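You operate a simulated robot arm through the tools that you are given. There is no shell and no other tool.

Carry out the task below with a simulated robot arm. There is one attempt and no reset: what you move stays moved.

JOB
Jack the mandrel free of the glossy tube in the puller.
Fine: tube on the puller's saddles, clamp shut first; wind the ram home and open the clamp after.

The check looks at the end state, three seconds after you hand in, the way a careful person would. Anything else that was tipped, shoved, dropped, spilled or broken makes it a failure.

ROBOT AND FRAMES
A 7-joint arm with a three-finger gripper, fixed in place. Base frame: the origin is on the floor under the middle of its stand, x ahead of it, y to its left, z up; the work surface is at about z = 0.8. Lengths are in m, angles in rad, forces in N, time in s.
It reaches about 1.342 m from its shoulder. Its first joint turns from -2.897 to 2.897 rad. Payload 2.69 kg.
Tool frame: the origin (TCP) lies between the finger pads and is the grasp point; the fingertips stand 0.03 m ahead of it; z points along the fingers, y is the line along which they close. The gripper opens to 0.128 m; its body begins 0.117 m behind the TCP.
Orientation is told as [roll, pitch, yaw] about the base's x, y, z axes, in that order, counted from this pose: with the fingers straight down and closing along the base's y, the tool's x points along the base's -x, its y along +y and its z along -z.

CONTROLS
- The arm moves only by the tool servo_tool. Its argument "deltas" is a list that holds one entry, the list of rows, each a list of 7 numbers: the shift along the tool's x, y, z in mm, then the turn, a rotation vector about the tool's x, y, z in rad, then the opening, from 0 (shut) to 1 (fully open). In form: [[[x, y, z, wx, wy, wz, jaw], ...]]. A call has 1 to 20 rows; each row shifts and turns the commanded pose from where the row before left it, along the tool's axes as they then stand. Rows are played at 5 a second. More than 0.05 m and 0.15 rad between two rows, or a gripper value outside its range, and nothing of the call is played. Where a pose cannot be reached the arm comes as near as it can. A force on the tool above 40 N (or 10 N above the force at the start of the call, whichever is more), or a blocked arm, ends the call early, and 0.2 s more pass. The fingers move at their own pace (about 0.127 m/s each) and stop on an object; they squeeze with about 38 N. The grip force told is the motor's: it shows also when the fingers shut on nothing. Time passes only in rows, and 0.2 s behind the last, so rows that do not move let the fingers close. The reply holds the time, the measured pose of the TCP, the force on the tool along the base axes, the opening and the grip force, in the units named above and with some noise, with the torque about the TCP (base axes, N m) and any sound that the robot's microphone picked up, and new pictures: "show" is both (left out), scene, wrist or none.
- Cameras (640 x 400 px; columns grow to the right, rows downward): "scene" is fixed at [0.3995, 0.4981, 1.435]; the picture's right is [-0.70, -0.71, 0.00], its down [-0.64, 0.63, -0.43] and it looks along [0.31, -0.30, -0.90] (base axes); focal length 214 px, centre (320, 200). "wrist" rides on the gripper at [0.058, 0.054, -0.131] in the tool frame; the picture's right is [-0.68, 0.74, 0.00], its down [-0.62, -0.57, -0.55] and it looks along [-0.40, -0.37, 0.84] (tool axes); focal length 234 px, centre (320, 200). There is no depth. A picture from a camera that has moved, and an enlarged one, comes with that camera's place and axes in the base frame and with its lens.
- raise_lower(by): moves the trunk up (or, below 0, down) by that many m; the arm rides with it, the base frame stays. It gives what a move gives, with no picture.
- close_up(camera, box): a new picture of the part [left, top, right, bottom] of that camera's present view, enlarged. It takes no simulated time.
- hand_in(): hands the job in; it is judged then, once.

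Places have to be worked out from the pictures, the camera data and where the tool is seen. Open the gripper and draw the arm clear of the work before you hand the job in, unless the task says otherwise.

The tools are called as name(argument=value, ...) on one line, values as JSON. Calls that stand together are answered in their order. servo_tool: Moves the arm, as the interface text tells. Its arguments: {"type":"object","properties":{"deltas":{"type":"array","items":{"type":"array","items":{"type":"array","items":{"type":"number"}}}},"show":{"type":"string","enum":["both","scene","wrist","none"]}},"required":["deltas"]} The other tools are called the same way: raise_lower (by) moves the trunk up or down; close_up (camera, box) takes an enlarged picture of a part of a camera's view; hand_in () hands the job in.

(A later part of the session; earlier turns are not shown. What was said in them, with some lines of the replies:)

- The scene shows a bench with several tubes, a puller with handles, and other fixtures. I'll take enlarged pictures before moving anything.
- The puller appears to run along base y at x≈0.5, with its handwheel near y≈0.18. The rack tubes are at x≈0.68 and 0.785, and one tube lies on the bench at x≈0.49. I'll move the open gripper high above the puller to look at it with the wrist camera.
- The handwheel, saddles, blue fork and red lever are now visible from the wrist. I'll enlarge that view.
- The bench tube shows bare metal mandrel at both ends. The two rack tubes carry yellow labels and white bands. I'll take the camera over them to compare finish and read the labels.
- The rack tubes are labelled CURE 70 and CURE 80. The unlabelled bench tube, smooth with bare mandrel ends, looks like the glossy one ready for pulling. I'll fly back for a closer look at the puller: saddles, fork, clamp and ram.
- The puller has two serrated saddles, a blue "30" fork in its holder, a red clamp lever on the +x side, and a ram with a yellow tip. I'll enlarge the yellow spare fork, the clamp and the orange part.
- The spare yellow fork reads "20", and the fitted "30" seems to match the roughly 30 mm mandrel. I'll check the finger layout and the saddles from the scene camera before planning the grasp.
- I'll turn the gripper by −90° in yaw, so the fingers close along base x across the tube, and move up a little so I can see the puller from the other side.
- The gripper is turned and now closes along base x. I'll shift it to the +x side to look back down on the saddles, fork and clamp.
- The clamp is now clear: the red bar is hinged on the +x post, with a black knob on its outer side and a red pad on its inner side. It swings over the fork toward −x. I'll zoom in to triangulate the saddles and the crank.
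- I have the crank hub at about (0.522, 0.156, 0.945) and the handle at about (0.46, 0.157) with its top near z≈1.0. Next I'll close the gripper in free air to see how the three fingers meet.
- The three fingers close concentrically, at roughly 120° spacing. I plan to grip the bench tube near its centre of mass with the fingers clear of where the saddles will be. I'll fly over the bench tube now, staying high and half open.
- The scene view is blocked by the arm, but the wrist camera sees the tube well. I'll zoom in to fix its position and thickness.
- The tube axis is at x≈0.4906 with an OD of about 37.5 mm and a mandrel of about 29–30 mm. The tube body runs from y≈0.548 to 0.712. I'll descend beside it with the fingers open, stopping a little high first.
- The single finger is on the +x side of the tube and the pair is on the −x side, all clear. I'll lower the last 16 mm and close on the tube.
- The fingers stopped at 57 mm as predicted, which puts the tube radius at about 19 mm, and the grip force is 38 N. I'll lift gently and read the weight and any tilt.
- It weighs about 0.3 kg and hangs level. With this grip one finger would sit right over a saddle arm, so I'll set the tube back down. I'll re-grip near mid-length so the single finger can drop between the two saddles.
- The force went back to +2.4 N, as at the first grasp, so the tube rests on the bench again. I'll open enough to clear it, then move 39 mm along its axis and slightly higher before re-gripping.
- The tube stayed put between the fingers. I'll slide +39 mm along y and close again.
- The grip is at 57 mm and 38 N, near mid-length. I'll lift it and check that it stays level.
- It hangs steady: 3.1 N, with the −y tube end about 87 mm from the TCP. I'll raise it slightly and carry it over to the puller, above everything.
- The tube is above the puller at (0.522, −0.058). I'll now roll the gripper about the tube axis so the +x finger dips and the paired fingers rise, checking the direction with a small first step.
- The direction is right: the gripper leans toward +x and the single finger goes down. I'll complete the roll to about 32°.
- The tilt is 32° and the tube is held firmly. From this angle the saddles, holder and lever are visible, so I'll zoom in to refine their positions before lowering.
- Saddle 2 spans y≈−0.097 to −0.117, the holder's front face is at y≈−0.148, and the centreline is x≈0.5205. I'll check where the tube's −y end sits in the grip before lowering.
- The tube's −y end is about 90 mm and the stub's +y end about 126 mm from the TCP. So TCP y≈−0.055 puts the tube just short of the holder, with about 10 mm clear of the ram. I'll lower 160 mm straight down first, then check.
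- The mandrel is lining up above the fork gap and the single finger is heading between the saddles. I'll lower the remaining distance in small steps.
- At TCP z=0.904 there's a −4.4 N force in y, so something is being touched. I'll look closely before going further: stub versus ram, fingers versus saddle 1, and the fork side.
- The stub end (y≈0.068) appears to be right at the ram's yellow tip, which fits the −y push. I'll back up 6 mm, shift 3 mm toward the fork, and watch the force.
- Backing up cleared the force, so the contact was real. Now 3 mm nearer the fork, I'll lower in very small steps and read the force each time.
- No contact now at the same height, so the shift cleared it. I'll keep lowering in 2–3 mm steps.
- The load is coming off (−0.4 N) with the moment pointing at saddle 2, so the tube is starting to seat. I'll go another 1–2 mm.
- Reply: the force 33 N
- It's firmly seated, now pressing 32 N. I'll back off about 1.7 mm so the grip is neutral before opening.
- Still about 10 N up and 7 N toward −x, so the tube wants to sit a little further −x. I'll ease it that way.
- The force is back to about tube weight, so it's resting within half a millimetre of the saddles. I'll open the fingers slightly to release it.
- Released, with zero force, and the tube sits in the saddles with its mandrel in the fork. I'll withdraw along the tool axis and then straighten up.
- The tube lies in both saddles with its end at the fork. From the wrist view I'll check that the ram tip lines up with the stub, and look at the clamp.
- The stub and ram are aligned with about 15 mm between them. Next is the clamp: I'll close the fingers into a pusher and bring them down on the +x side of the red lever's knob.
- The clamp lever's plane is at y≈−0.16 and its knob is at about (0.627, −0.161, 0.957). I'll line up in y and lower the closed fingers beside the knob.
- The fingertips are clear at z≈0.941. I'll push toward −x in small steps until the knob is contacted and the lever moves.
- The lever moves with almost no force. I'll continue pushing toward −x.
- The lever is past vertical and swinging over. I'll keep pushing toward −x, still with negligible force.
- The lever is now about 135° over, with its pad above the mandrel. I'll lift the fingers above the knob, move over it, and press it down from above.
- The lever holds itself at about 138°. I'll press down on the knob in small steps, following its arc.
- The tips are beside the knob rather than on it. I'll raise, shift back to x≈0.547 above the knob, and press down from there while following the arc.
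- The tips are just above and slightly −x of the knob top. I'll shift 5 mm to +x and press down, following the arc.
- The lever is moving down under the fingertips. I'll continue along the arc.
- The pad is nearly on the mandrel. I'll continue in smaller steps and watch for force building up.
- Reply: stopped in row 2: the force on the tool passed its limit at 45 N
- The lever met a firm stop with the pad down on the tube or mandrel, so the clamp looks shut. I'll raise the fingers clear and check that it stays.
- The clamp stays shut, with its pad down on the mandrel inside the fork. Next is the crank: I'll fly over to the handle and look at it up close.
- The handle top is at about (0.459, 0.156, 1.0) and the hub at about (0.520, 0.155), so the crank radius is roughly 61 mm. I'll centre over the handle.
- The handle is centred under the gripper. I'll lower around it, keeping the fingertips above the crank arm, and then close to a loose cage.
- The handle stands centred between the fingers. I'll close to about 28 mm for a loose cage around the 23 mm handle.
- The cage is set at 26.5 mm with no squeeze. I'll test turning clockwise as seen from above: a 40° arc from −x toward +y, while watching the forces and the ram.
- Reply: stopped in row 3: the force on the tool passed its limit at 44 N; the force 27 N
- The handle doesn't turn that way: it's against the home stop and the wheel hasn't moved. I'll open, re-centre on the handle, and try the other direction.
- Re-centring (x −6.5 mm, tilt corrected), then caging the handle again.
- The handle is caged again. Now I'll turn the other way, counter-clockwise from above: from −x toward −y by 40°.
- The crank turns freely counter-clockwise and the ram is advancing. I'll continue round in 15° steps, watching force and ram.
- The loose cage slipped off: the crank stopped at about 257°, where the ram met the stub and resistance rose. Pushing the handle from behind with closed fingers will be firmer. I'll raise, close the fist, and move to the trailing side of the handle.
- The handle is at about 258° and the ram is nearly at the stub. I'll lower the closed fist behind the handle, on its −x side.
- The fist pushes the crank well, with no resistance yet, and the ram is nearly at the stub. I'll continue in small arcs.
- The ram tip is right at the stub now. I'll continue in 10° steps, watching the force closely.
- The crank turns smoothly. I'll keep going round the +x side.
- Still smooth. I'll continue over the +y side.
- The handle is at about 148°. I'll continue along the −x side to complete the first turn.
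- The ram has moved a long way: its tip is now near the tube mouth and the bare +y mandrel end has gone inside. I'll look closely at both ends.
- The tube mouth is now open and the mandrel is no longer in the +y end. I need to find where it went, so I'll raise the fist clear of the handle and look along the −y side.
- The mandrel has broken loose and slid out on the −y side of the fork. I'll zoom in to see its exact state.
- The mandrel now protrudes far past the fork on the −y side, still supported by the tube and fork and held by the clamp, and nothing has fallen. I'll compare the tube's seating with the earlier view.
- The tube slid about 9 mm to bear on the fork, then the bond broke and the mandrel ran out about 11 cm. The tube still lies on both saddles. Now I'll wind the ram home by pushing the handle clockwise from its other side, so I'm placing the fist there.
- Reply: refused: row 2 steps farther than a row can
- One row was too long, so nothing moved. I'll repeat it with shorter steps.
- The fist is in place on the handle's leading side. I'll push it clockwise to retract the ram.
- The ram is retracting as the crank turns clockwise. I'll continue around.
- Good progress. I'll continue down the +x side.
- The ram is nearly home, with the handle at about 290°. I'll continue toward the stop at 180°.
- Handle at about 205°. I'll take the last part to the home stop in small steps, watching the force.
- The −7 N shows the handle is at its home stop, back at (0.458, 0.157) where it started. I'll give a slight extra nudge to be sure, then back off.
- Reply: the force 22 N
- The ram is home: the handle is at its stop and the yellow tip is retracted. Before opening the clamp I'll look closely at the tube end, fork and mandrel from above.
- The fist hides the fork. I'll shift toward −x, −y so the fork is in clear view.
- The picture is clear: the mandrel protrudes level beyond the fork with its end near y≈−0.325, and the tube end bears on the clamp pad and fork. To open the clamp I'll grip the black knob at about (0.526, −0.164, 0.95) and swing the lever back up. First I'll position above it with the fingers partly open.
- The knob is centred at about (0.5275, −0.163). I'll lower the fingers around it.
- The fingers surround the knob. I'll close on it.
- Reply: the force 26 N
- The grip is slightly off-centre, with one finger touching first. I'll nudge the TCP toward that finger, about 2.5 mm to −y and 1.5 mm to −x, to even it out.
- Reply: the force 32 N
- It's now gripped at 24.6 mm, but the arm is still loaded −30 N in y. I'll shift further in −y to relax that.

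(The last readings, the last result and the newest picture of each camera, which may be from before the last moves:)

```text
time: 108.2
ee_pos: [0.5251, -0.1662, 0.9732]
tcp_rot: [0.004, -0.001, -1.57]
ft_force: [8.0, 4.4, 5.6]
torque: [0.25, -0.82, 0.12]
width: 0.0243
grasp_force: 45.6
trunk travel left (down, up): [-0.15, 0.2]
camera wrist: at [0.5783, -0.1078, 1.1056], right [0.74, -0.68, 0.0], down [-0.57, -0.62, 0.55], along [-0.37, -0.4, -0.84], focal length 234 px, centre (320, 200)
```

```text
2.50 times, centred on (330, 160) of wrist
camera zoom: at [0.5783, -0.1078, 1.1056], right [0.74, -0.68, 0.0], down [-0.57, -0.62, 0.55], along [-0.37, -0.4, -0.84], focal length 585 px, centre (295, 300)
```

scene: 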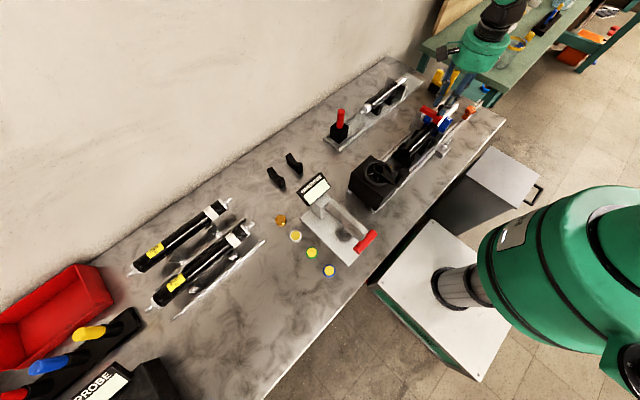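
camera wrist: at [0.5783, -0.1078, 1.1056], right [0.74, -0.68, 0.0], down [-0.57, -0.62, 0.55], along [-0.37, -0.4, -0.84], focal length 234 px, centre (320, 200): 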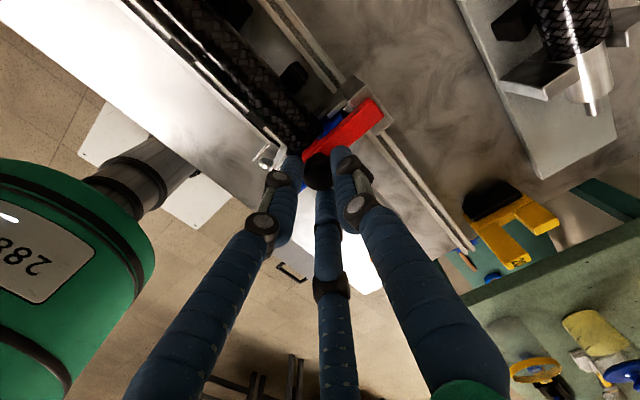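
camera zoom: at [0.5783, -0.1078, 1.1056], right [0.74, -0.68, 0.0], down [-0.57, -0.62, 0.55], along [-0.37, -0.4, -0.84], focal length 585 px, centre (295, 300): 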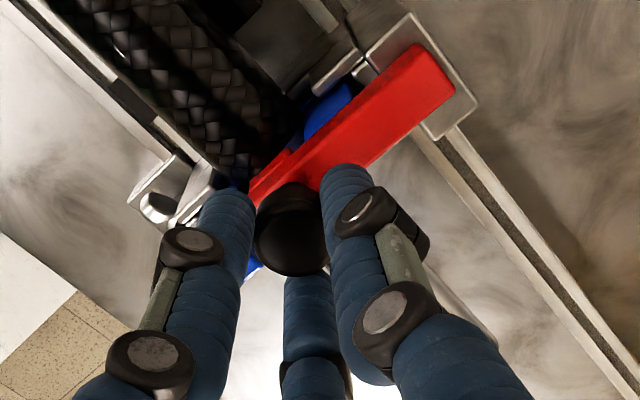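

The load is balanced and the knob is held. I'll lift it along its arc about the hinge, starting with about 10°.

servo_tool(deltas=[[[0, 4.1, -4.5, 0, 0, 0, 0.1], [0, 4.5, -4.1, 0, 0, 0, 0.1], [0, 0, 0, 0, 0, 0, 0.1]]], show="none")

servo_tool(deltas=[[[0, 4.8, -3.6, 0, 0, 0, 0.1], [0, 5.1, -3.1, 0, 0, 0, 0.1], [0, 0, 0, 0, 0, 0, 0.1]]], show="both")

close_up(camera="scene", box=[395, 60, 475, 140])

close_up(camera="wrist", box=[240, 80, 420, 240])

```text
time: 109.0
ee_pos: [0.5307, -0.1666, 0.9813]
tcp_rot: [-0.001, 0.002, -1.571]
ft_force: [-33.9, -11.7, 3.5]
torque: [-0.26, 2.03, -0.02]
width: 0.0239
grasp_force: 45.3
trunk travel left (down, up): [-0.15, 0.2]
```

```text
time: 109.8
ee_pos: [0.5447, -0.1672, 0.9895]
tcp_rot: [0.006, 0.002, -1.571]
ft_force: [-1.4, 8.3, 3.7]
torque: [0.25, 0.01, -0.08]
width: 0.0289
grasp_force: 12.1
trunk travel left (down, up): [-0.15, 0.2]
camera wrist: at [0.5974, -0.1079, 1.1219], right [0.74, -0.68, 0.0], down [-0.57, -0.62, 0.55], along [-0.37, -0.4, -0.84], focal length 234 px, centre (320, 200)
```

scene: 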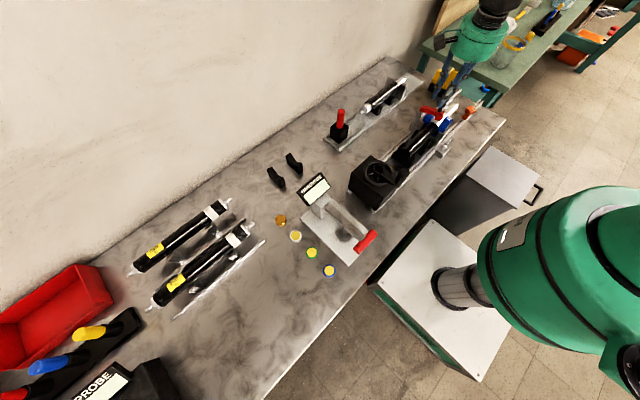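
wrist: 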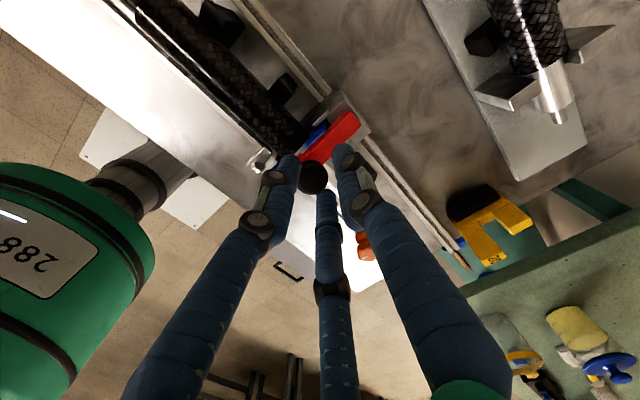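

```text
5.00 times, centred on (435, 100) of scene
camera zoom: at [0.3995, 0.4981, 1.435], right [-0.7, -0.71, 0.0], down [-0.64, 0.63, -0.43], along [0.31, -0.3, -0.9], focal length 1072 px, centre (-255, 700)
```

zoom: 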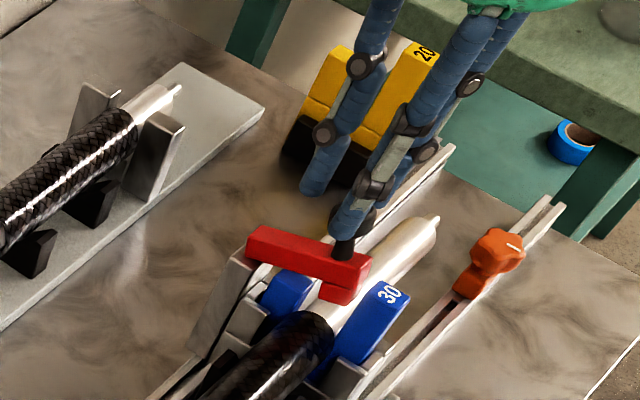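

```text
2.50 times, centred on (330, 160) of wrist
camera zoom: at [0.5974, -0.1079, 1.1219], right [0.74, -0.68, 0.0], down [-0.57, -0.62, 0.55], along [-0.37, -0.4, -0.84], focal length 585 px, centre (295, 300)
```

zoom: 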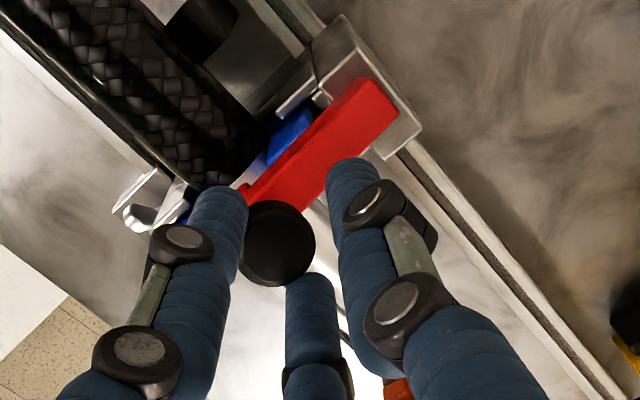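

The lever is coming up: the pad has lifted off the mandrel. I'll follow the arc further, letting the pair of fingers on the −x side carry the knob.

servo_tool(deltas=[[[2, 5.5, -3.5, 0, 0, 0, 0.12], [1, 5.5, -3.0, 0, 0, 0, 0.12], [0, 6.0, -2.5, 0, 0, 0, 0.12], [0, 6.0, -2.0, 0, 0, 0, 0.12], [0, 0, 0, 0, 0, 0, 0.12]]], show="both")

close_up(camera="scene", box=[395, 60, 475, 140])

close_up(camera="wrist", box=[240, 80, 420, 240])

```text
time: 111.0
ee_pos: [0.5675, -0.1641, 1.0003]
tcp_rot: [0.002, -0.001, -1.572]
ft_force: [0.5, -0.4, 0.0]
torque: [-0.03, 0.01, -0.02]
width: 0.0154
grasp_force: 0.0
trunk travel left (down, up): [-0.15, 0.2]
camera wrist: at [0.62, -0.1049, 1.1315], right [0.74, -0.68, 0.0], down [-0.57, -0.62, 0.55], along [-0.37, -0.4, -0.84], focal length 234 px, centre (320, 200)
```

scene: 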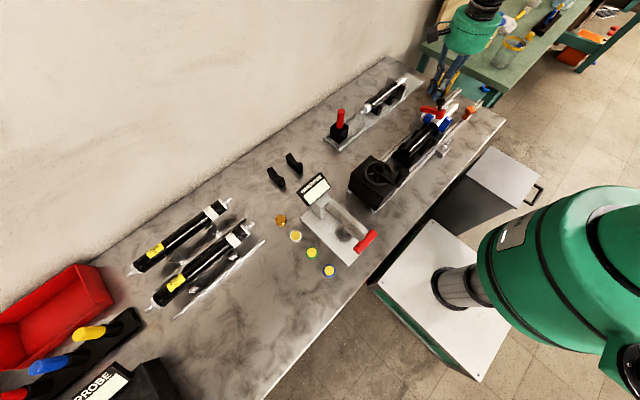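
wrist: 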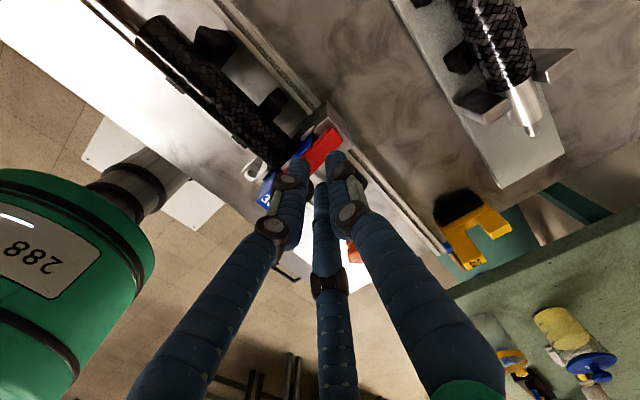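

```text
5.00 times, centred on (435, 100) of scene
camera zoom: at [0.3995, 0.4981, 1.435], right [-0.7, -0.71, 0.0], down [-0.64, 0.63, -0.43], along [0.31, -0.3, -0.9], focal length 1072 px, centre (-255, 700)
```

zoom: 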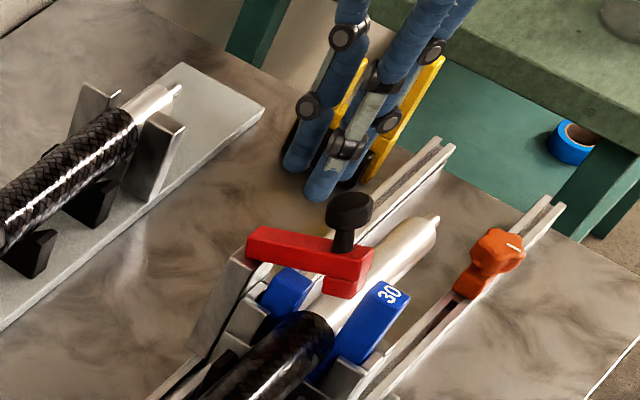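

```text
2.50 times, centred on (330, 160) of wrist
camera zoom: at [0.62, -0.1049, 1.1315], right [0.74, -0.68, 0.0], down [-0.57, -0.62, 0.55], along [-0.37, -0.4, -0.84], focal length 585 px, centre (295, 300)
```

zoom: 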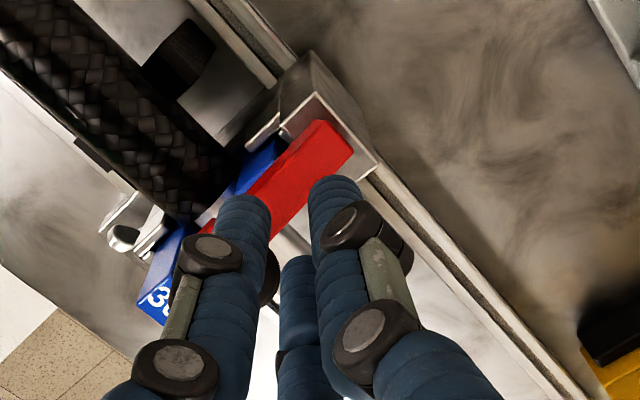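

The pad is off the mandrel but the fingers slipped off the knob, and the lever holds at about 145°. I'll re-grip the knob, now at about (0.537, −0.163, 0.969), a bit deeper and rotate the gripper along with the lever this time.

servo_tool(deltas=[[[0, 0, -25, 0, 0, 0, 0.2], [0, 0, -10, 0, 0, 0, 0.4], [1, -31, 0, 0, 0, 0, 0.42], [0, 0, 0, 0, 0, 0, 0.42]]], show="wrist")

close_up(camera="wrist", box=[240, 80, 420, 240])

```text
time: 112.0
ee_pos: [0.5354, -0.1627, 1.0337]
tcp_rot: [0.003, 0.0, -1.57]
ft_force: [-1.2, 0.2, 1.2]
torque: [0.03, -0.04, 0.0]
width: 0.0536
grasp_force: 0.2
trunk travel left (down, up): [-0.15, 0.2]
camera wrist: at [0.5877, -0.1048, 1.165], right [0.74, -0.68, 0.0], down [-0.57, -0.62, 0.55], along [-0.37, -0.4, -0.84], focal length 234 px, centre (320, 200)
```

wrist: 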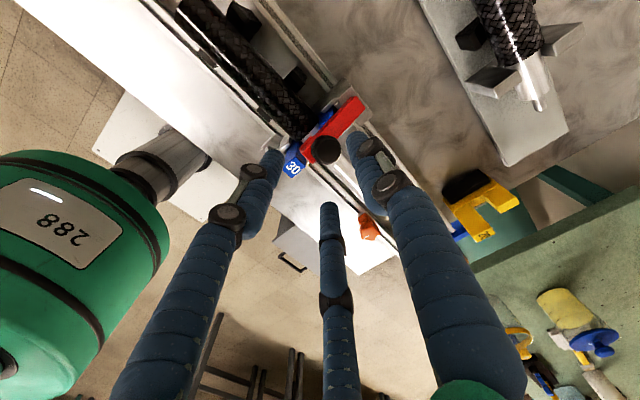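

```text
2.50 times, centred on (330, 160) of wrist
camera zoom: at [0.5877, -0.1048, 1.165], right [0.74, -0.68, 0.0], down [-0.57, -0.62, 0.55], along [-0.37, -0.4, -0.84], focal length 585 px, centre (295, 300)
```

zoom: 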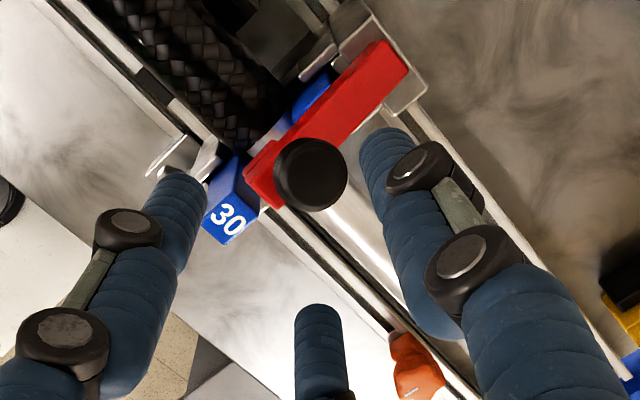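

The knob is at about (0.541, −0.163). I'll align using the earlier balanced offset, lower, and grip.

servo_tool(deltas=[[[-3.3, 3.2, 20, 0, 0, 0, 0.42], [0, 0, 18, 0, 0, 0, 0.42], [0, 0, 12, 0, 0, 0, 0.42], [0, 0, 0, 0, 0, 0, 0.42]]], show="none")

servo_tool(deltas=[[[0, 0, 0, 0, 0, 0, 0.25], [0, 0, 0, 0, 0, 0, 0.15], [0, 0, 0, 0, 0, 0, 0.05], [0, 0, 0, 0, 0, 0, 0.05]]], show="wrist")

close_up(camera="wrist", box=[240, 80, 420, 240])

close_up(camera="scene", box=[395, 60, 475, 140])

```text
time: 113.0
ee_pos: [0.5381, -0.1654, 0.9837]
tcp_rot: [0.002, 0.0, -1.569]
ft_force: [0.4, 0.3, 0.2]
torque: [0.0, -0.03, 0.02]
width: 0.0541
grasp_force: 0.1
trunk travel left (down, up): [-0.15, 0.2]
```

```text
time: 114.0
ee_pos: [0.5385, -0.1672, 0.9828]
tcp_rot: [0.002, -0.001, -1.569]
ft_force: [2.8, -14.2, -5.0]
torque: [-0.5, -0.01, 0.01]
width: 0.0251
grasp_force: 44.8
trunk travel left (down, up): [-0.15, 0.2]
camera wrist: at [0.5915, -0.1078, 1.1152], right [0.74, -0.68, 0.0], down [-0.57, -0.62, 0.55], along [-0.37, -0.4, -0.84], focal length 234 px, centre (320, 200)
```

wrist: 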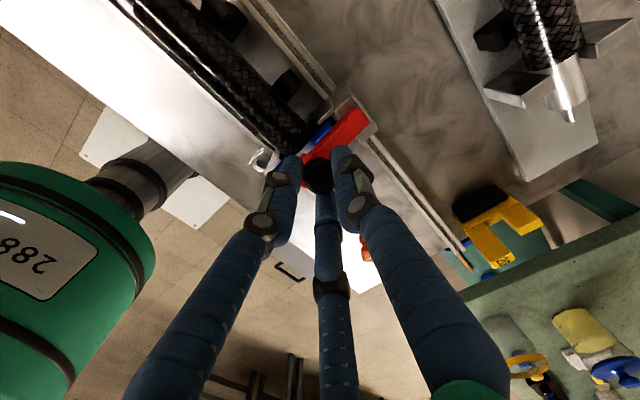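

```text
2.50 times, centred on (330, 160) of wrist
camera zoom: at [0.5915, -0.1078, 1.1152], right [0.74, -0.68, 0.0], down [-0.57, -0.62, 0.55], along [-0.37, -0.4, -0.84], focal length 585 px, centre (295, 300)
```

zoom: 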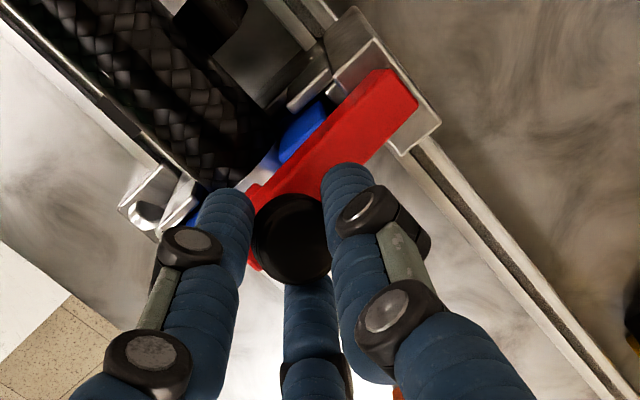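

```text
5.00 times, centred on (435, 100) of scene
camera zoom: at [0.3995, 0.4981, 1.435], right [-0.7, -0.71, 0.0], down [-0.64, 0.63, -0.43], along [0.31, -0.3, -0.9], focal length 1072 px, centre (-255, 700)
```

zoom: 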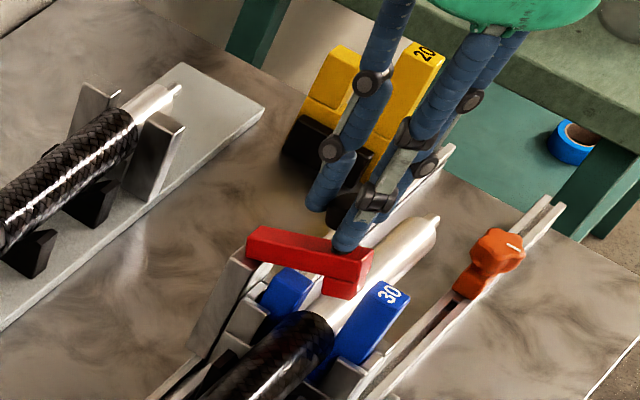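

The knob is held. Now I'll move along the arc while rotating the gripper with the lever: 10° first.

servo_tool(deltas=[[[0, 6.9, -2.85, 0.0873, 0, 0, 0.05], [0, 6.9, -2.85, 0.0873, 0, 0, 0.05], [0, 0, 0, 0, 0, 0, 0.05]]], show="scene")

close_up(camera="scene", box=[395, 60, 475, 140])

```text
time: 114.8
ee_pos: [0.5519, -0.1667, 0.9888]
tcp_rot: [-0.174, 0.002, -1.571]
ft_force: [-7.2, -16.9, -2.1]
torque: [-0.44, 0.64, 0.06]
width: 0.0252
grasp_force: 45.3
trunk travel left (down, up): [-0.15, 0.2]
```

scene: 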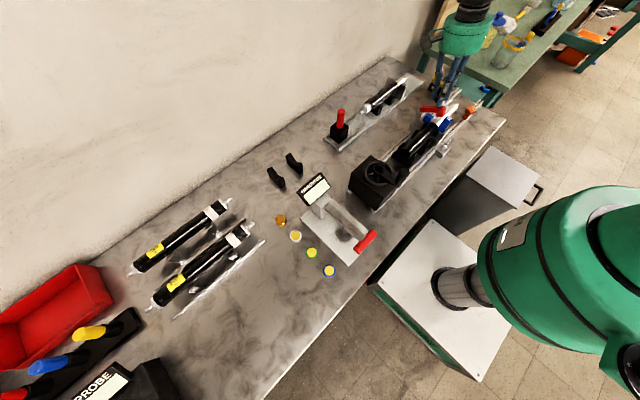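

```text
5.00 times, centred on (435, 100) of scene
camera zoom: at [0.3995, 0.4981, 1.435], right [-0.7, -0.71, 0.0], down [-0.64, 0.63, -0.43], along [0.31, -0.3, -0.9], focal length 1072 px, centre (-255, 700)
```

zoom: 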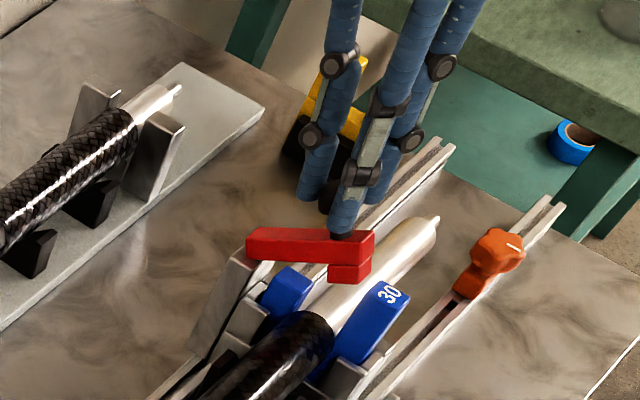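

The lever follows well with the grip intact. I'll continue another 20°.

servo_tool(deltas=[[[0, 6.9, -2.85, 0.0873, 0, 0, 0.05], [0, 6.9, -2.85, 0.0873, 0, 0, 0.05], [0, 6.9, -2.85, 0.0873, 0, 0, 0.05], [0, 6.9, -2.85, 0.0873, 0, 0, 0.05], [0, 0, 0, 0, 0, 0, 0.05]]], show="both")

close_up(camera="scene", box=[395, 60, 475, 140])

```text
time: 116.0
ee_pos: [0.5818, -0.1656, 0.9941]
tcp_rot: [-0.52, -0.001, -1.569]
ft_force: [-12.8, -5.4, 14.1]
torque: [-0.16, 1.07, 0.14]
width: 0.0254
grasp_force: 44.9
trunk travel left (down, up): [-0.15, 0.2]
camera wrist: at [0.6934, -0.1079, 1.0811], right [0.64, -0.68, -0.37], down [-0.22, -0.62, 0.76], along [-0.74, -0.4, -0.54], focal length 234 px, centre (320, 200)
```

scene: 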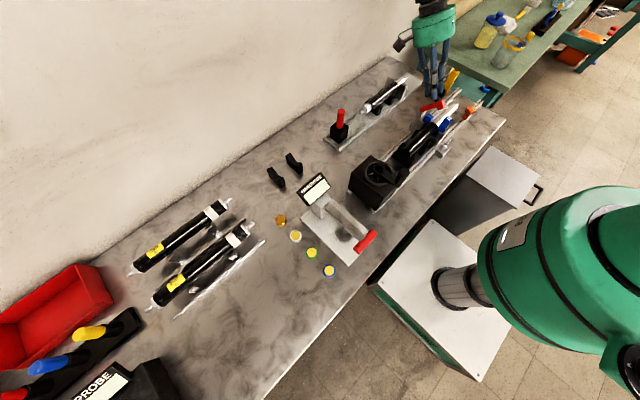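
wrist: 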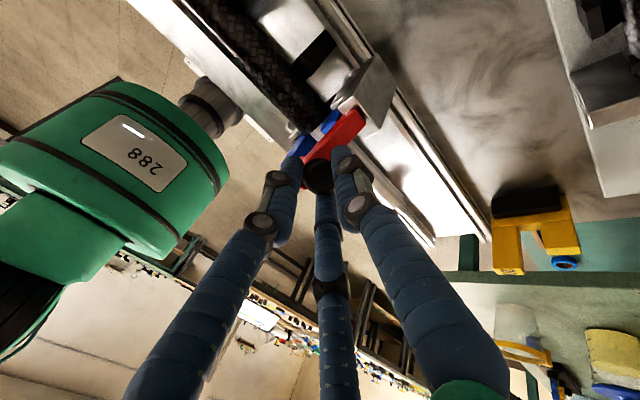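

```text
5.00 times, centred on (435, 100) of scene
camera zoom: at [0.3995, 0.4981, 1.435], right [-0.7, -0.71, 0.0], down [-0.64, 0.63, -0.43], along [0.31, -0.3, -0.9], focal length 1072 px, centre (-255, 700)
```

zoom: 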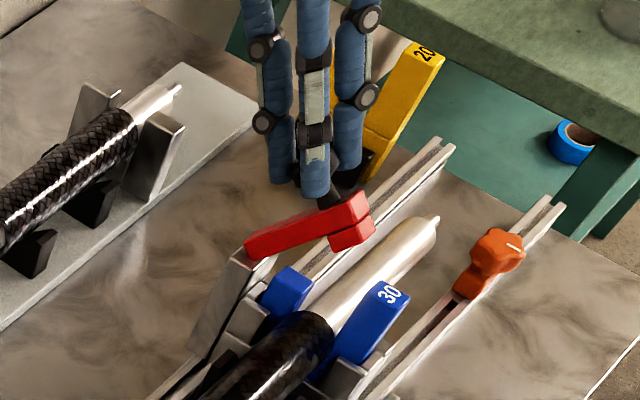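

The lever is now at about 118° with the grip intact. I'll continue, easing the path slightly for the measured load.

servo_tool(deltas=[[[0, 5.5, -3.2, 0.0873, 0, 0, 0.05], [0, 6.7, -2.9, 0.0873, 0, 0, 0.05], [0, 6.7, -2.9, 0.0873, 0, 0, 0.05], [0, 0, 0, 0, 0, 0, 0.05]]], show="scene")

close_up(camera="scene", box=[395, 60, 475, 140])

```text
time: 117.0
ee_pos: [0.6028, -0.1667, 0.9887]
tcp_rot: [-0.782, 0.0, -1.571]
ft_force: [8.8, -8.9, 16.1]
torque: [-0.2, -0.29, 0.26]
width: 0.0252
grasp_force: 45.1
trunk travel left (down, up): [-0.15, 0.2]
```

scene: 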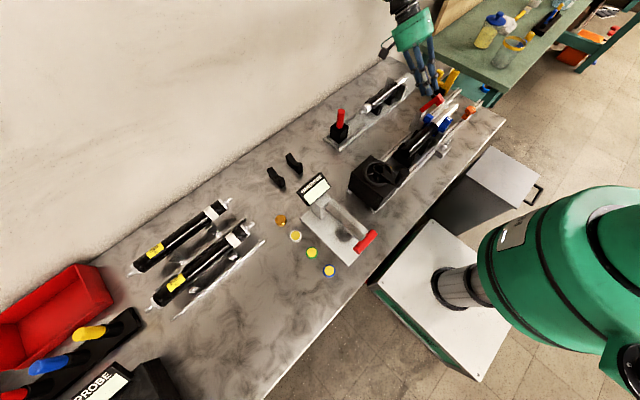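

```text
5.00 times, centred on (435, 100) of scene
camera zoom: at [0.3995, 0.4981, 1.435], right [-0.7, -0.71, 0.0], down [-0.64, 0.63, -0.43], along [0.31, -0.3, -0.9], focal length 1072 px, centre (-255, 700)
```

zoom: 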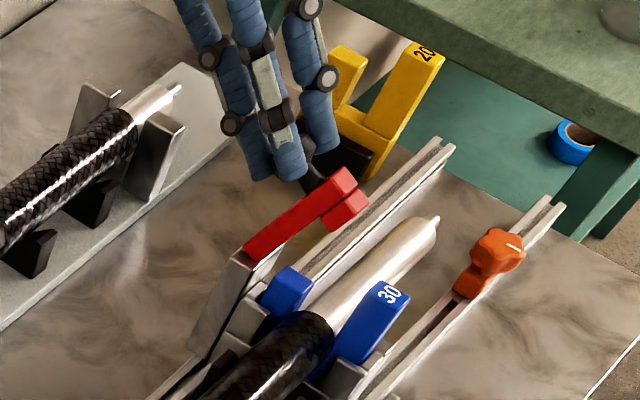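

The lever is at about 102°, nearly upright. I'll do another 15° to take it past vertical.

servo_tool(deltas=[[[0, 5.9, -3.5, 0.0873, 0, 0, 0.05], [0, 6.7, -2.9, 0.0873, 0, 0, 0.05], [0, 6.7, -2.9, 0.0873, 0, 0, 0.05], [0, 0, 0, 0, 0, 0, 0.05]]], show="scene")

close_up(camera="scene", box=[395, 60, 475, 140])

```text
time: 118.0
ee_pos: [0.6211, -0.1662, 0.9815]
tcp_rot: [-1.047, 0.001, -1.573]
ft_force: [1.1, -21.3, 20.8]
torque: [-0.07, 0.91, 0.09]
width: 0.0255
grasp_force: 44.9
trunk travel left (down, up): [-0.15, 0.2]
```

scene: 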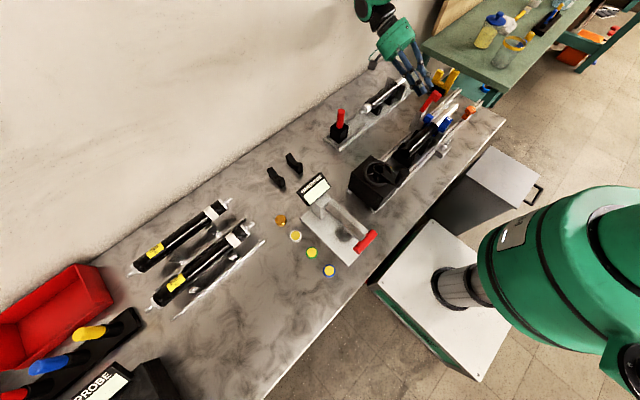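

```text
5.00 times, centred on (435, 100) of scene
camera zoom: at [0.3995, 0.4981, 1.435], right [-0.7, -0.71, 0.0], down [-0.64, 0.63, -0.43], along [0.31, -0.3, -0.9], focal length 1072 px, centre (-255, 700)
```

zoom: 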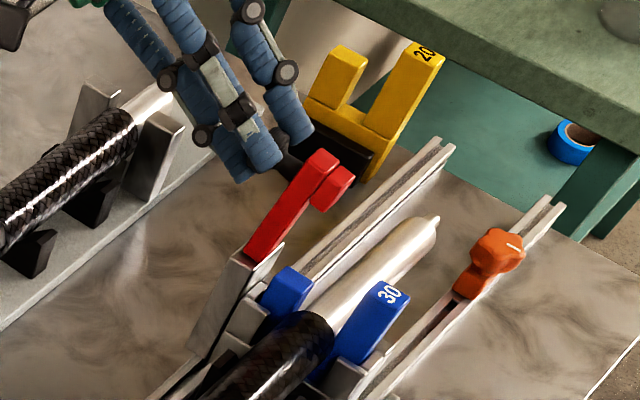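

The lever is just past vertical. I'll release the knob, back away along the tool axis, and straighten the gripper.

servo_tool(deltas=[[[0, 0, 0, 0, 0, 0, 0.3], [0, 0, 0, 0, 0, 0, 0.5], [0, 0, -15, 0, 0, 0, 0.5], [0, 0, -30, 0, 0, 0, 0.5], [0, 0, -30, 0, 0, 0, 0.5], [0, 0, 0, 0, 0, 0, 0.5]]], show="scene")

close_up(camera="scene", box=[395, 60, 475, 140])

```text
time: 119.4
ee_pos: [0.6669, -0.1648, 1.0145]
tcp_rot: [-1.065, 0.005, -1.573]
ft_force: [-0.4, -0.6, -0.2]
torque: [0.0, -0.01, -0.02]
width: 0.0641
grasp_force: 0.2
trunk travel left (down, up): [-0.15, 0.2]
```

scene: 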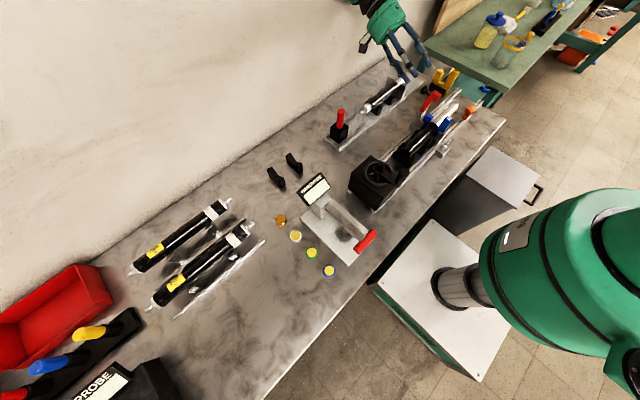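

```text
5.00 times, centred on (435, 100) of scene
camera zoom: at [0.3995, 0.4981, 1.435], right [-0.7, -0.71, 0.0], down [-0.64, 0.63, -0.43], along [0.31, -0.3, -0.9], focal length 1072 px, centre (-255, 700)
```

zoom: 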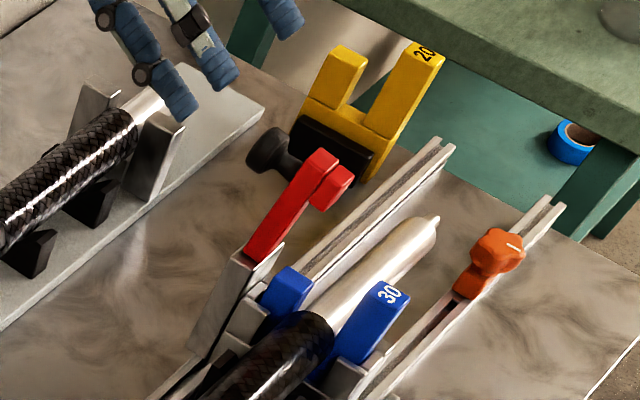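

The lever stays, now upright. I'll raise and straighten the gripper so I can push the lever the rest of the way open from its −x side.

servo_tool(deltas=[[[0, -35, -19, 0, 0, 0, 0.5], [0, 0, 0, -0.15, 0, 0, 0.3], [0, 0, 0, -0.15, 0, 0, 0], [0, 0, 0, -0.15, 0, 0, 0], [0, 0, 0, -0.15, 0, 0, 0], [0, 0, 0, -0.15, 0, 0, 0], [0, 0, 0, -0.15, 0, 0, 0], [0, 0, 0, -0.15, 0, 0, 0], [0, 0, 0, 0, 0, 0, 0]]], show="both")

close_up(camera="wrist", box=[160, 80, 400, 280])

```text
time: 121.4
ee_pos: [0.6847, -0.1669, 1.059]
tcp_rot: [0.005, -0.002, -1.571]
ft_force: [-0.2, -0.3, 1.7]
torque: [0.02, -0.07, 0.0]
width: 0.0021
grasp_force: 31.6
trunk travel left (down, up): [-0.15, 0.2]
camera wrist: at [0.7376, -0.1077, 1.1904], right [0.74, -0.68, 0.0], down [-0.57, -0.62, 0.55], along [-0.37, -0.4, -0.84], focal length 234 px, centre (320, 200)
```

scene: 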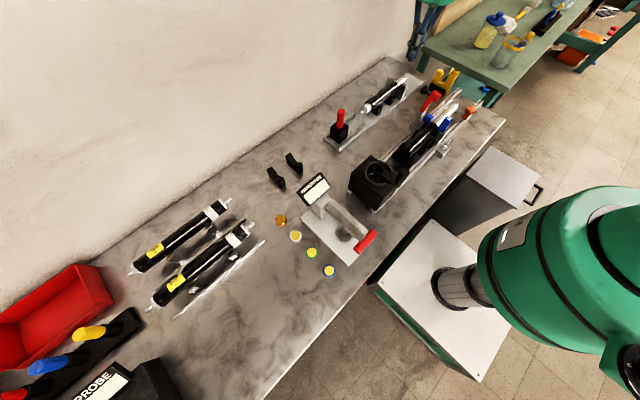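
wrist: 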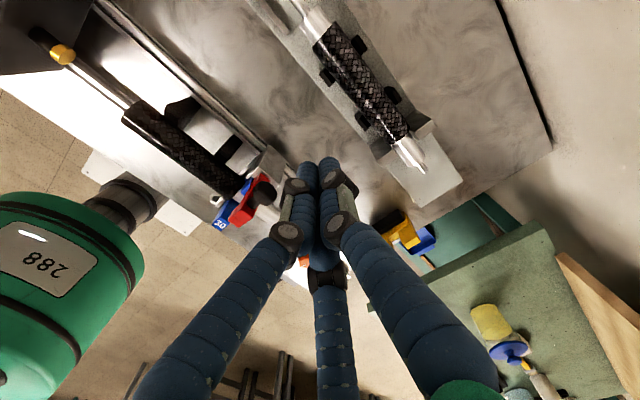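

```text
2.00 times, centred on (280, 180) of wrist
camera zoom: at [0.7376, -0.1077, 1.1904], right [0.74, -0.68, 0.0], down [-0.57, -0.62, 0.55], along [-0.37, -0.4, -0.84], focal length 468 px, centre (400, 240)
```

zoom: 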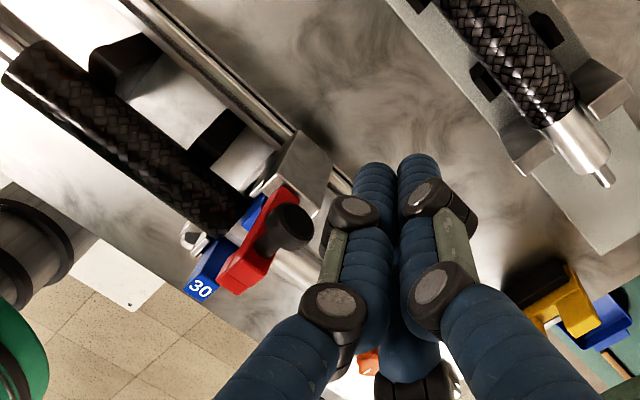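

The lever stands about vertical. I'll bring the closed fist over to its −x side, lower it, and push the lever to +x until it reaches its open stop.

servo_tool(deltas=[[[2, -40, -10, 0.004, 0, 0, 0], [2, -40, 0, 0, 0, 0, 0], [0, -40, 0, 0, 0, 0, 0], [0, -43, 0, 0, 0, 0, 0], [0, 0, 30, 0, 0, 0, 0], [0, 0, 30, 0, 0, 0, 0], [0, 0, 15, 0, 0, 0, 0], [0, 0, 0, 0, 0, 0, 0]]], show="both")

close_up(camera="scene", box=[395, 60, 475, 140])

close_up(camera="wrist", box=[240, 60, 440, 240])

```text
time: 123.2
ee_pos: [0.5224, -0.1627, 0.9931]
tcp_rot: [0.001, 0.0, -1.57]
ft_force: [0.1, 0.8, 0.1]
torque: [0.0, -0.01, 0.0]
width: 0.0022
grasp_force: 31.1
trunk travel left (down, up): [-0.15, 0.2]
camera wrist: at [0.5756, -0.1042, 1.124], right [0.74, -0.68, 0.0], down [-0.57, -0.62, 0.55], along [-0.37, -0.4, -0.84], focal length 234 px, centre (320, 200)
```

scene: 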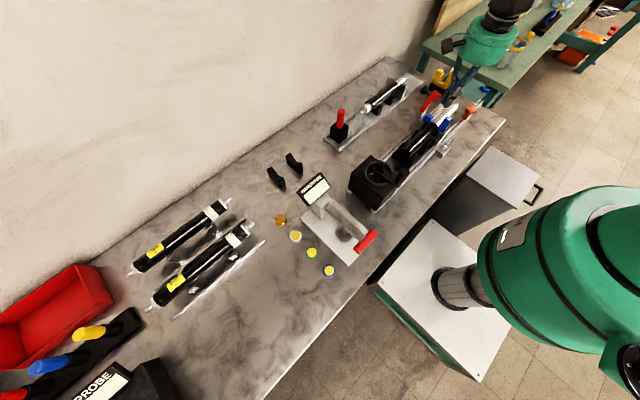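
wrist: 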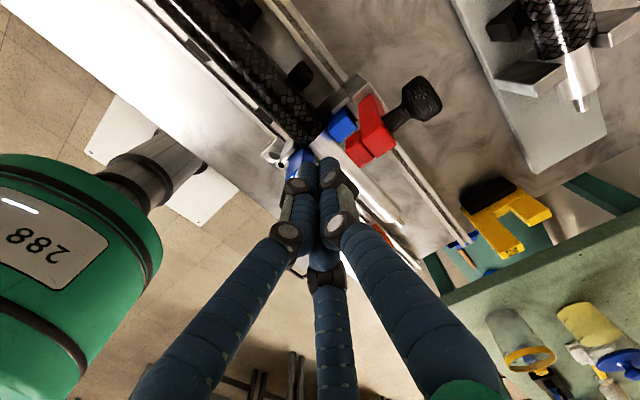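

```text
5.00 times, centred on (435, 100) of scene
camera zoom: at [0.3995, 0.4981, 1.435], right [-0.7, -0.71, 0.0], down [-0.64, 0.63, -0.43], along [0.31, -0.3, -0.9], focal length 1072 px, centre (-255, 700)
```

zoom: 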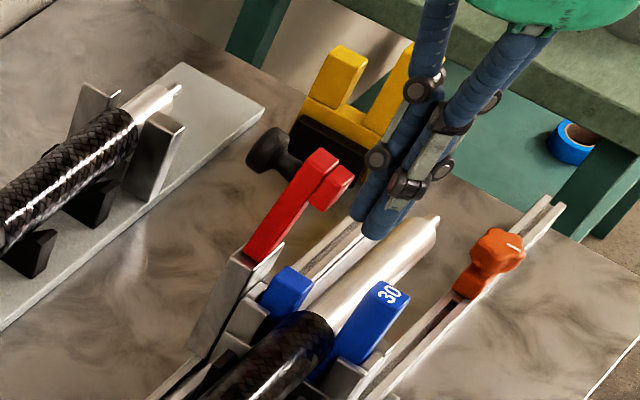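

```text
2.22 times, centred on (340, 150) of wrist
camera zoom: at [0.5756, -0.1042, 1.124], right [0.74, -0.68, 0.0], down [-0.57, -0.62, 0.55], along [-0.37, -0.4, -0.84], focal length 520 px, centre (276, 311)
```

zoom: 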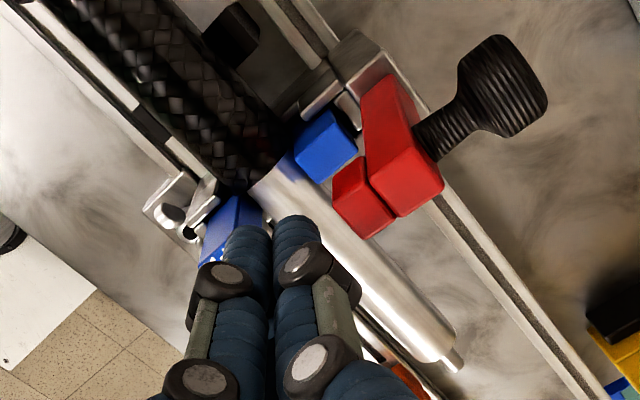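

The clamp is off the mandrel, and tube and mandrel remain level. I'll push the lever to +x in small steps to its open rest.

servo_tool(deltas=[[[0, 7, 0, 0, 0, 0, 0], [0, 7, 0, 0, 0, 0, 0], [0, 6, 0, 0, 0, 0, 0], [0, 0, 0, 0, 0, 0, 0]]], show="none")

servo_tool(deltas=[[[0, 5, 0, 0, 0, 0, 0], [0, 5, 0, 0, 0, 0, 0], [0, 4, 0, 0, 0, 0, 0], [0, 0, 0, 0, 0, 0, 0]]], show="both")

close_up(camera="scene", box=[395, 60, 475, 140])

close_up(camera="wrist", box=[240, 60, 440, 240])

```text
time: 124.2
ee_pos: [0.5437, -0.1639, 0.9919]
tcp_rot: [0.0, -0.002, -1.57]
ft_force: [-0.2, 0.3, 0.2]
torque: [0.0, 0.02, 0.01]
width: 0.002
grasp_force: 31.2
trunk travel left (down, up): [-0.15, 0.2]
```

```text
time: 125.2
ee_pos: [0.5577, -0.1621, 0.9923]
tcp_rot: [0.0, 0.001, -1.571]
ft_force: [-0.1, 0.5, 0.7]
torque: [-0.02, 0.02, 0.01]
width: 0.002
grasp_force: 31.7
trunk travel left (down, up): [-0.15, 0.2]
camera wrist: at [0.6106, -0.1034, 1.1243], right [0.74, -0.68, 0.0], down [-0.57, -0.62, 0.55], along [-0.37, -0.4, -0.84], focal length 234 px, centre (320, 200)
```

scene: 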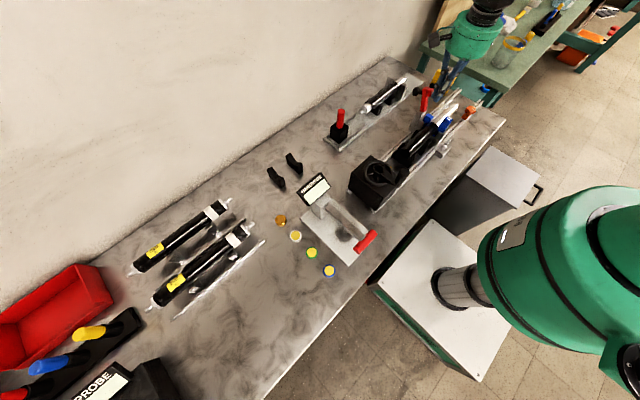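
wrist: 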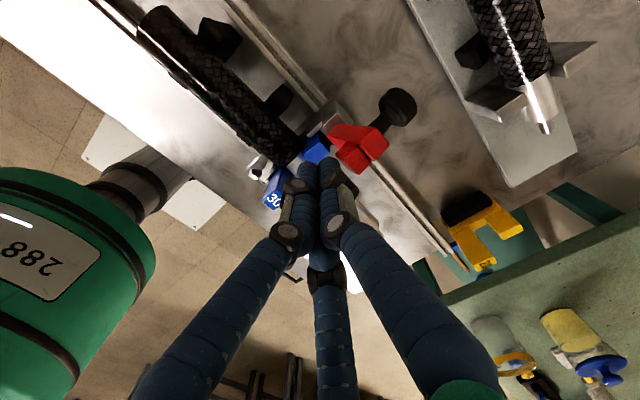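

```text
5.00 times, centred on (435, 100) of scene
camera zoom: at [0.3995, 0.4981, 1.435], right [-0.7, -0.71, 0.0], down [-0.64, 0.63, -0.43], along [0.31, -0.3, -0.9], focal length 1072 px, centre (-255, 700)
```

zoom: 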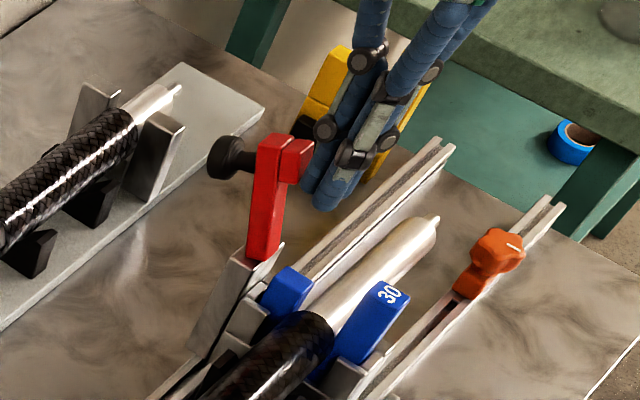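

```text
2.22 times, centred on (340, 150) of wrist
camera zoom: at [0.6106, -0.1034, 1.1243], right [0.74, -0.68, 0.0], down [-0.57, -0.62, 0.55], along [-0.37, -0.4, -0.84], focal length 520 px, centre (276, 311)
```

zoom: 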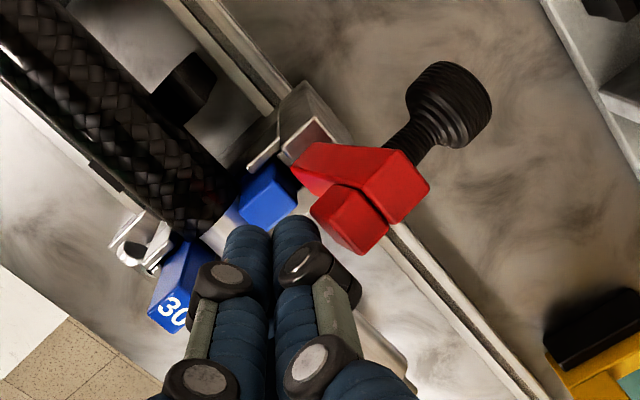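

The lever matches its original open pose. I'll push a few millimetres more to check that it's at its stop.

servo_tool(deltas=[[[0, 3, 0, 0, 0, 0, 0], [0, 2, 0, 0, 0, 0, 0], [0, 0, 0, 0, 0, 0, 0]]], show="none")

close_up(camera="scene", box=[395, 60, 475, 140])

```text
time: 126.0
ee_pos: [0.5589, -0.1625, 0.9936]
tcp_rot: [-0.001, 0.002, -1.57]
ft_force: [-31.0, -3.4, 11.0]
torque: [-0.06, 0.67, -0.09]
width: 0.002
grasp_force: 31.3
trunk travel left (down, up): [-0.15, 0.2]
```

```text
5.00 times, centred on (435, 100) of scene
camera zoom: at [0.3995, 0.4981, 1.435], right [-0.7, -0.71, 0.0], down [-0.64, 0.63, -0.43], along [0.31, -0.3, -0.9], focal length 1072 px, centre (-255, 700)
```

zoom: 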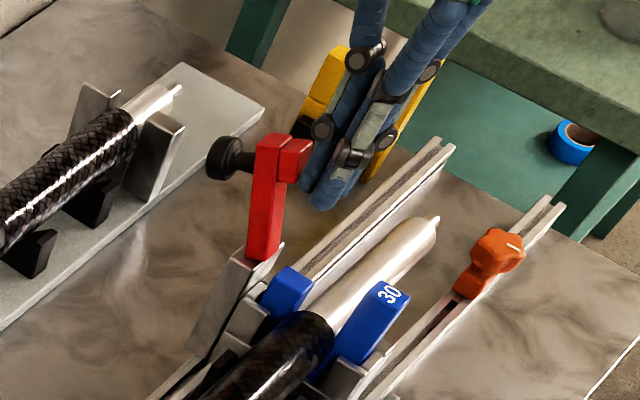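

A −31 N reaction shows the lever is at its open stop. I'll back off, raise clear, and open the gripper.

servo_tool(deltas=[[[0, -15, 0, 0, 0, 0, 0], [0, 0, -40, 0, 0, 0, 0], [0, 0, -45, 0, 0, 0, 0], [0, 0, -45, 0, 0, 0, 0.3], [40, 20, 0, 0, 0, 0, 0.6], [40, 25, 0, 0, 0, 0, 1], [40, 25, 0, 0, 0, 0, 1], [30, 30, 0, 0, 0, 0, 1], [0, 30, 0, 0, 0, 0, 1], [0, 0, 0, 0, 0, 0, 1]]], show="both")

close_up(camera="scene", box=[370, 90, 480, 180])

close_up(camera="scene", box=[390, 130, 430, 170])

close_up(camera="scene", box=[410, 80, 470, 140])

```text
time: 128.2
ee_pos: [0.6785, -0.0144, 1.1237]
tcp_rot: [0.0, 0.002, -1.571]
ft_force: [0.5, 0.8, 0.2]
torque: [-0.02, 0.1, 0.01]
width: 0.1282
grasp_force: 0.2
trunk travel left (down, up): [-0.15, 0.2]
camera wrist: at [0.7318, 0.0448, 1.2548], right [0.74, -0.68, 0.0], down [-0.57, -0.62, 0.55], along [-0.37, -0.4, -0.84], focal length 234 px, centre (320, 200)
```

scene: 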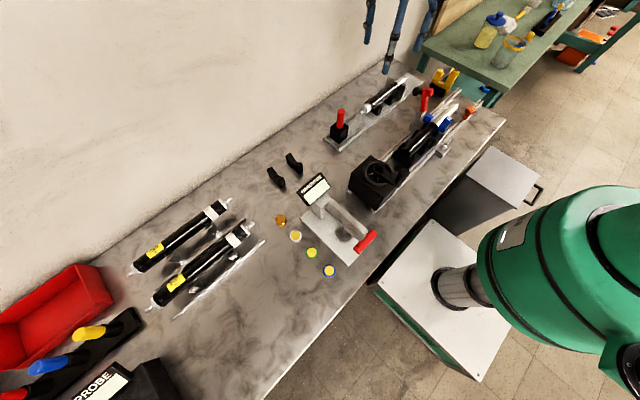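
wrist: 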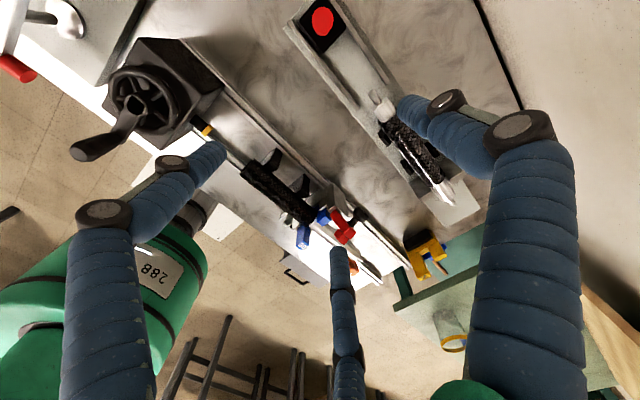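

```text
4.44 times, centred on (425, 135) of scene
camera zoom: at [0.3995, 0.4981, 1.435], right [-0.7, -0.71, 0.0], down [-0.64, 0.63, -0.43], along [0.31, -0.3, -0.9], focal length 953 px, centre (-147, 489)
```

zoom: 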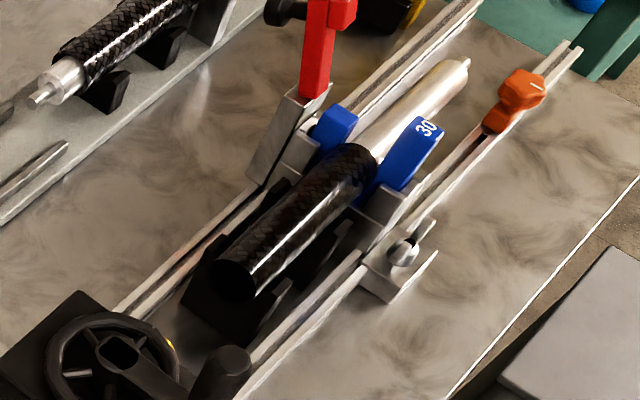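

```text
10.00 times, centred on (410, 150) of scene
camera zoom: at [0.3995, 0.4981, 1.435], right [-0.7, -0.71, 0.0], down [-0.64, 0.63, -0.43], along [0.31, -0.3, -0.9], focal length 2145 px, centre (-580, 700)
```

zoom: 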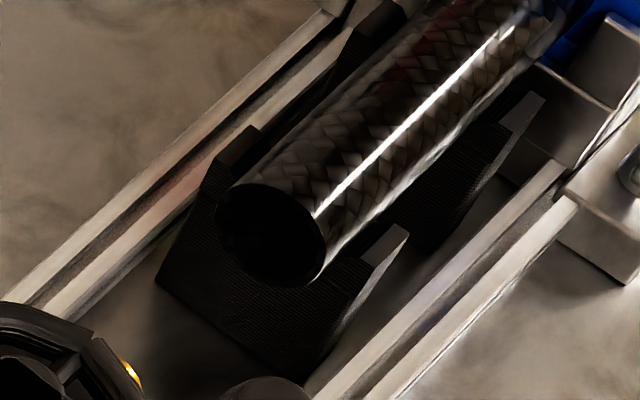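

```text
6.67 times, centred on (440, 110) of scene
camera zoom: at [0.3995, 0.4981, 1.435], right [-0.7, -0.71, 0.0], down [-0.64, 0.63, -0.43], along [0.31, -0.3, -0.9], focal length 1430 px, centre (-480, 800)
```

zoom: 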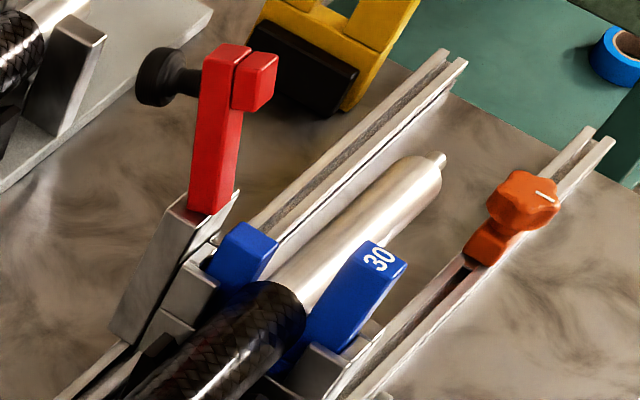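

Final views show:
- **Tube:** resting on both saddles.
- **Mandrel:** broken loose and slid well out past the fork, lying level.
- **Ram:** back at its home stop.
- **Clamp:** at its open stop.
- **Everything else:** undisturbed.

The gripper is open and the arm is clear, so I'm handing in.

hand_in()

```text
The job is handed in.
```

I jacked the mandrel loose from the glossy tube and handed the job in. About half of the mandrel is still inside the tube, so if "free" means fully out, that part isn't done.

- **Tube:** I took the unlabelled bench tube as the glossy one. It had bare mandrel at both ends and fitted between the fork and the ram. It now rests on both saddles, with its end at the "30" fork.
- **Mandrel:** Once the bond broke, it slid roughly 7–10 cm out past the fork. It has stayed level since I opened the clamp. The distance is estimated from the pictures.
- **Ram:** Wound back until the crank handle reached its home stop.
- **Clamp:** Shut before I turned the crank, and opened to its stop after the ram was home.
- **Surroundings:** I saw nothing else tipped or moved in the last pictures. The gripper is open and the arm is clear.

Two things slipped along the way, with no visible harm. I first turned the crank the wrong way against its stop, and the fingers slipped off both the crank handle and the clamp knob once before I found a better hold.
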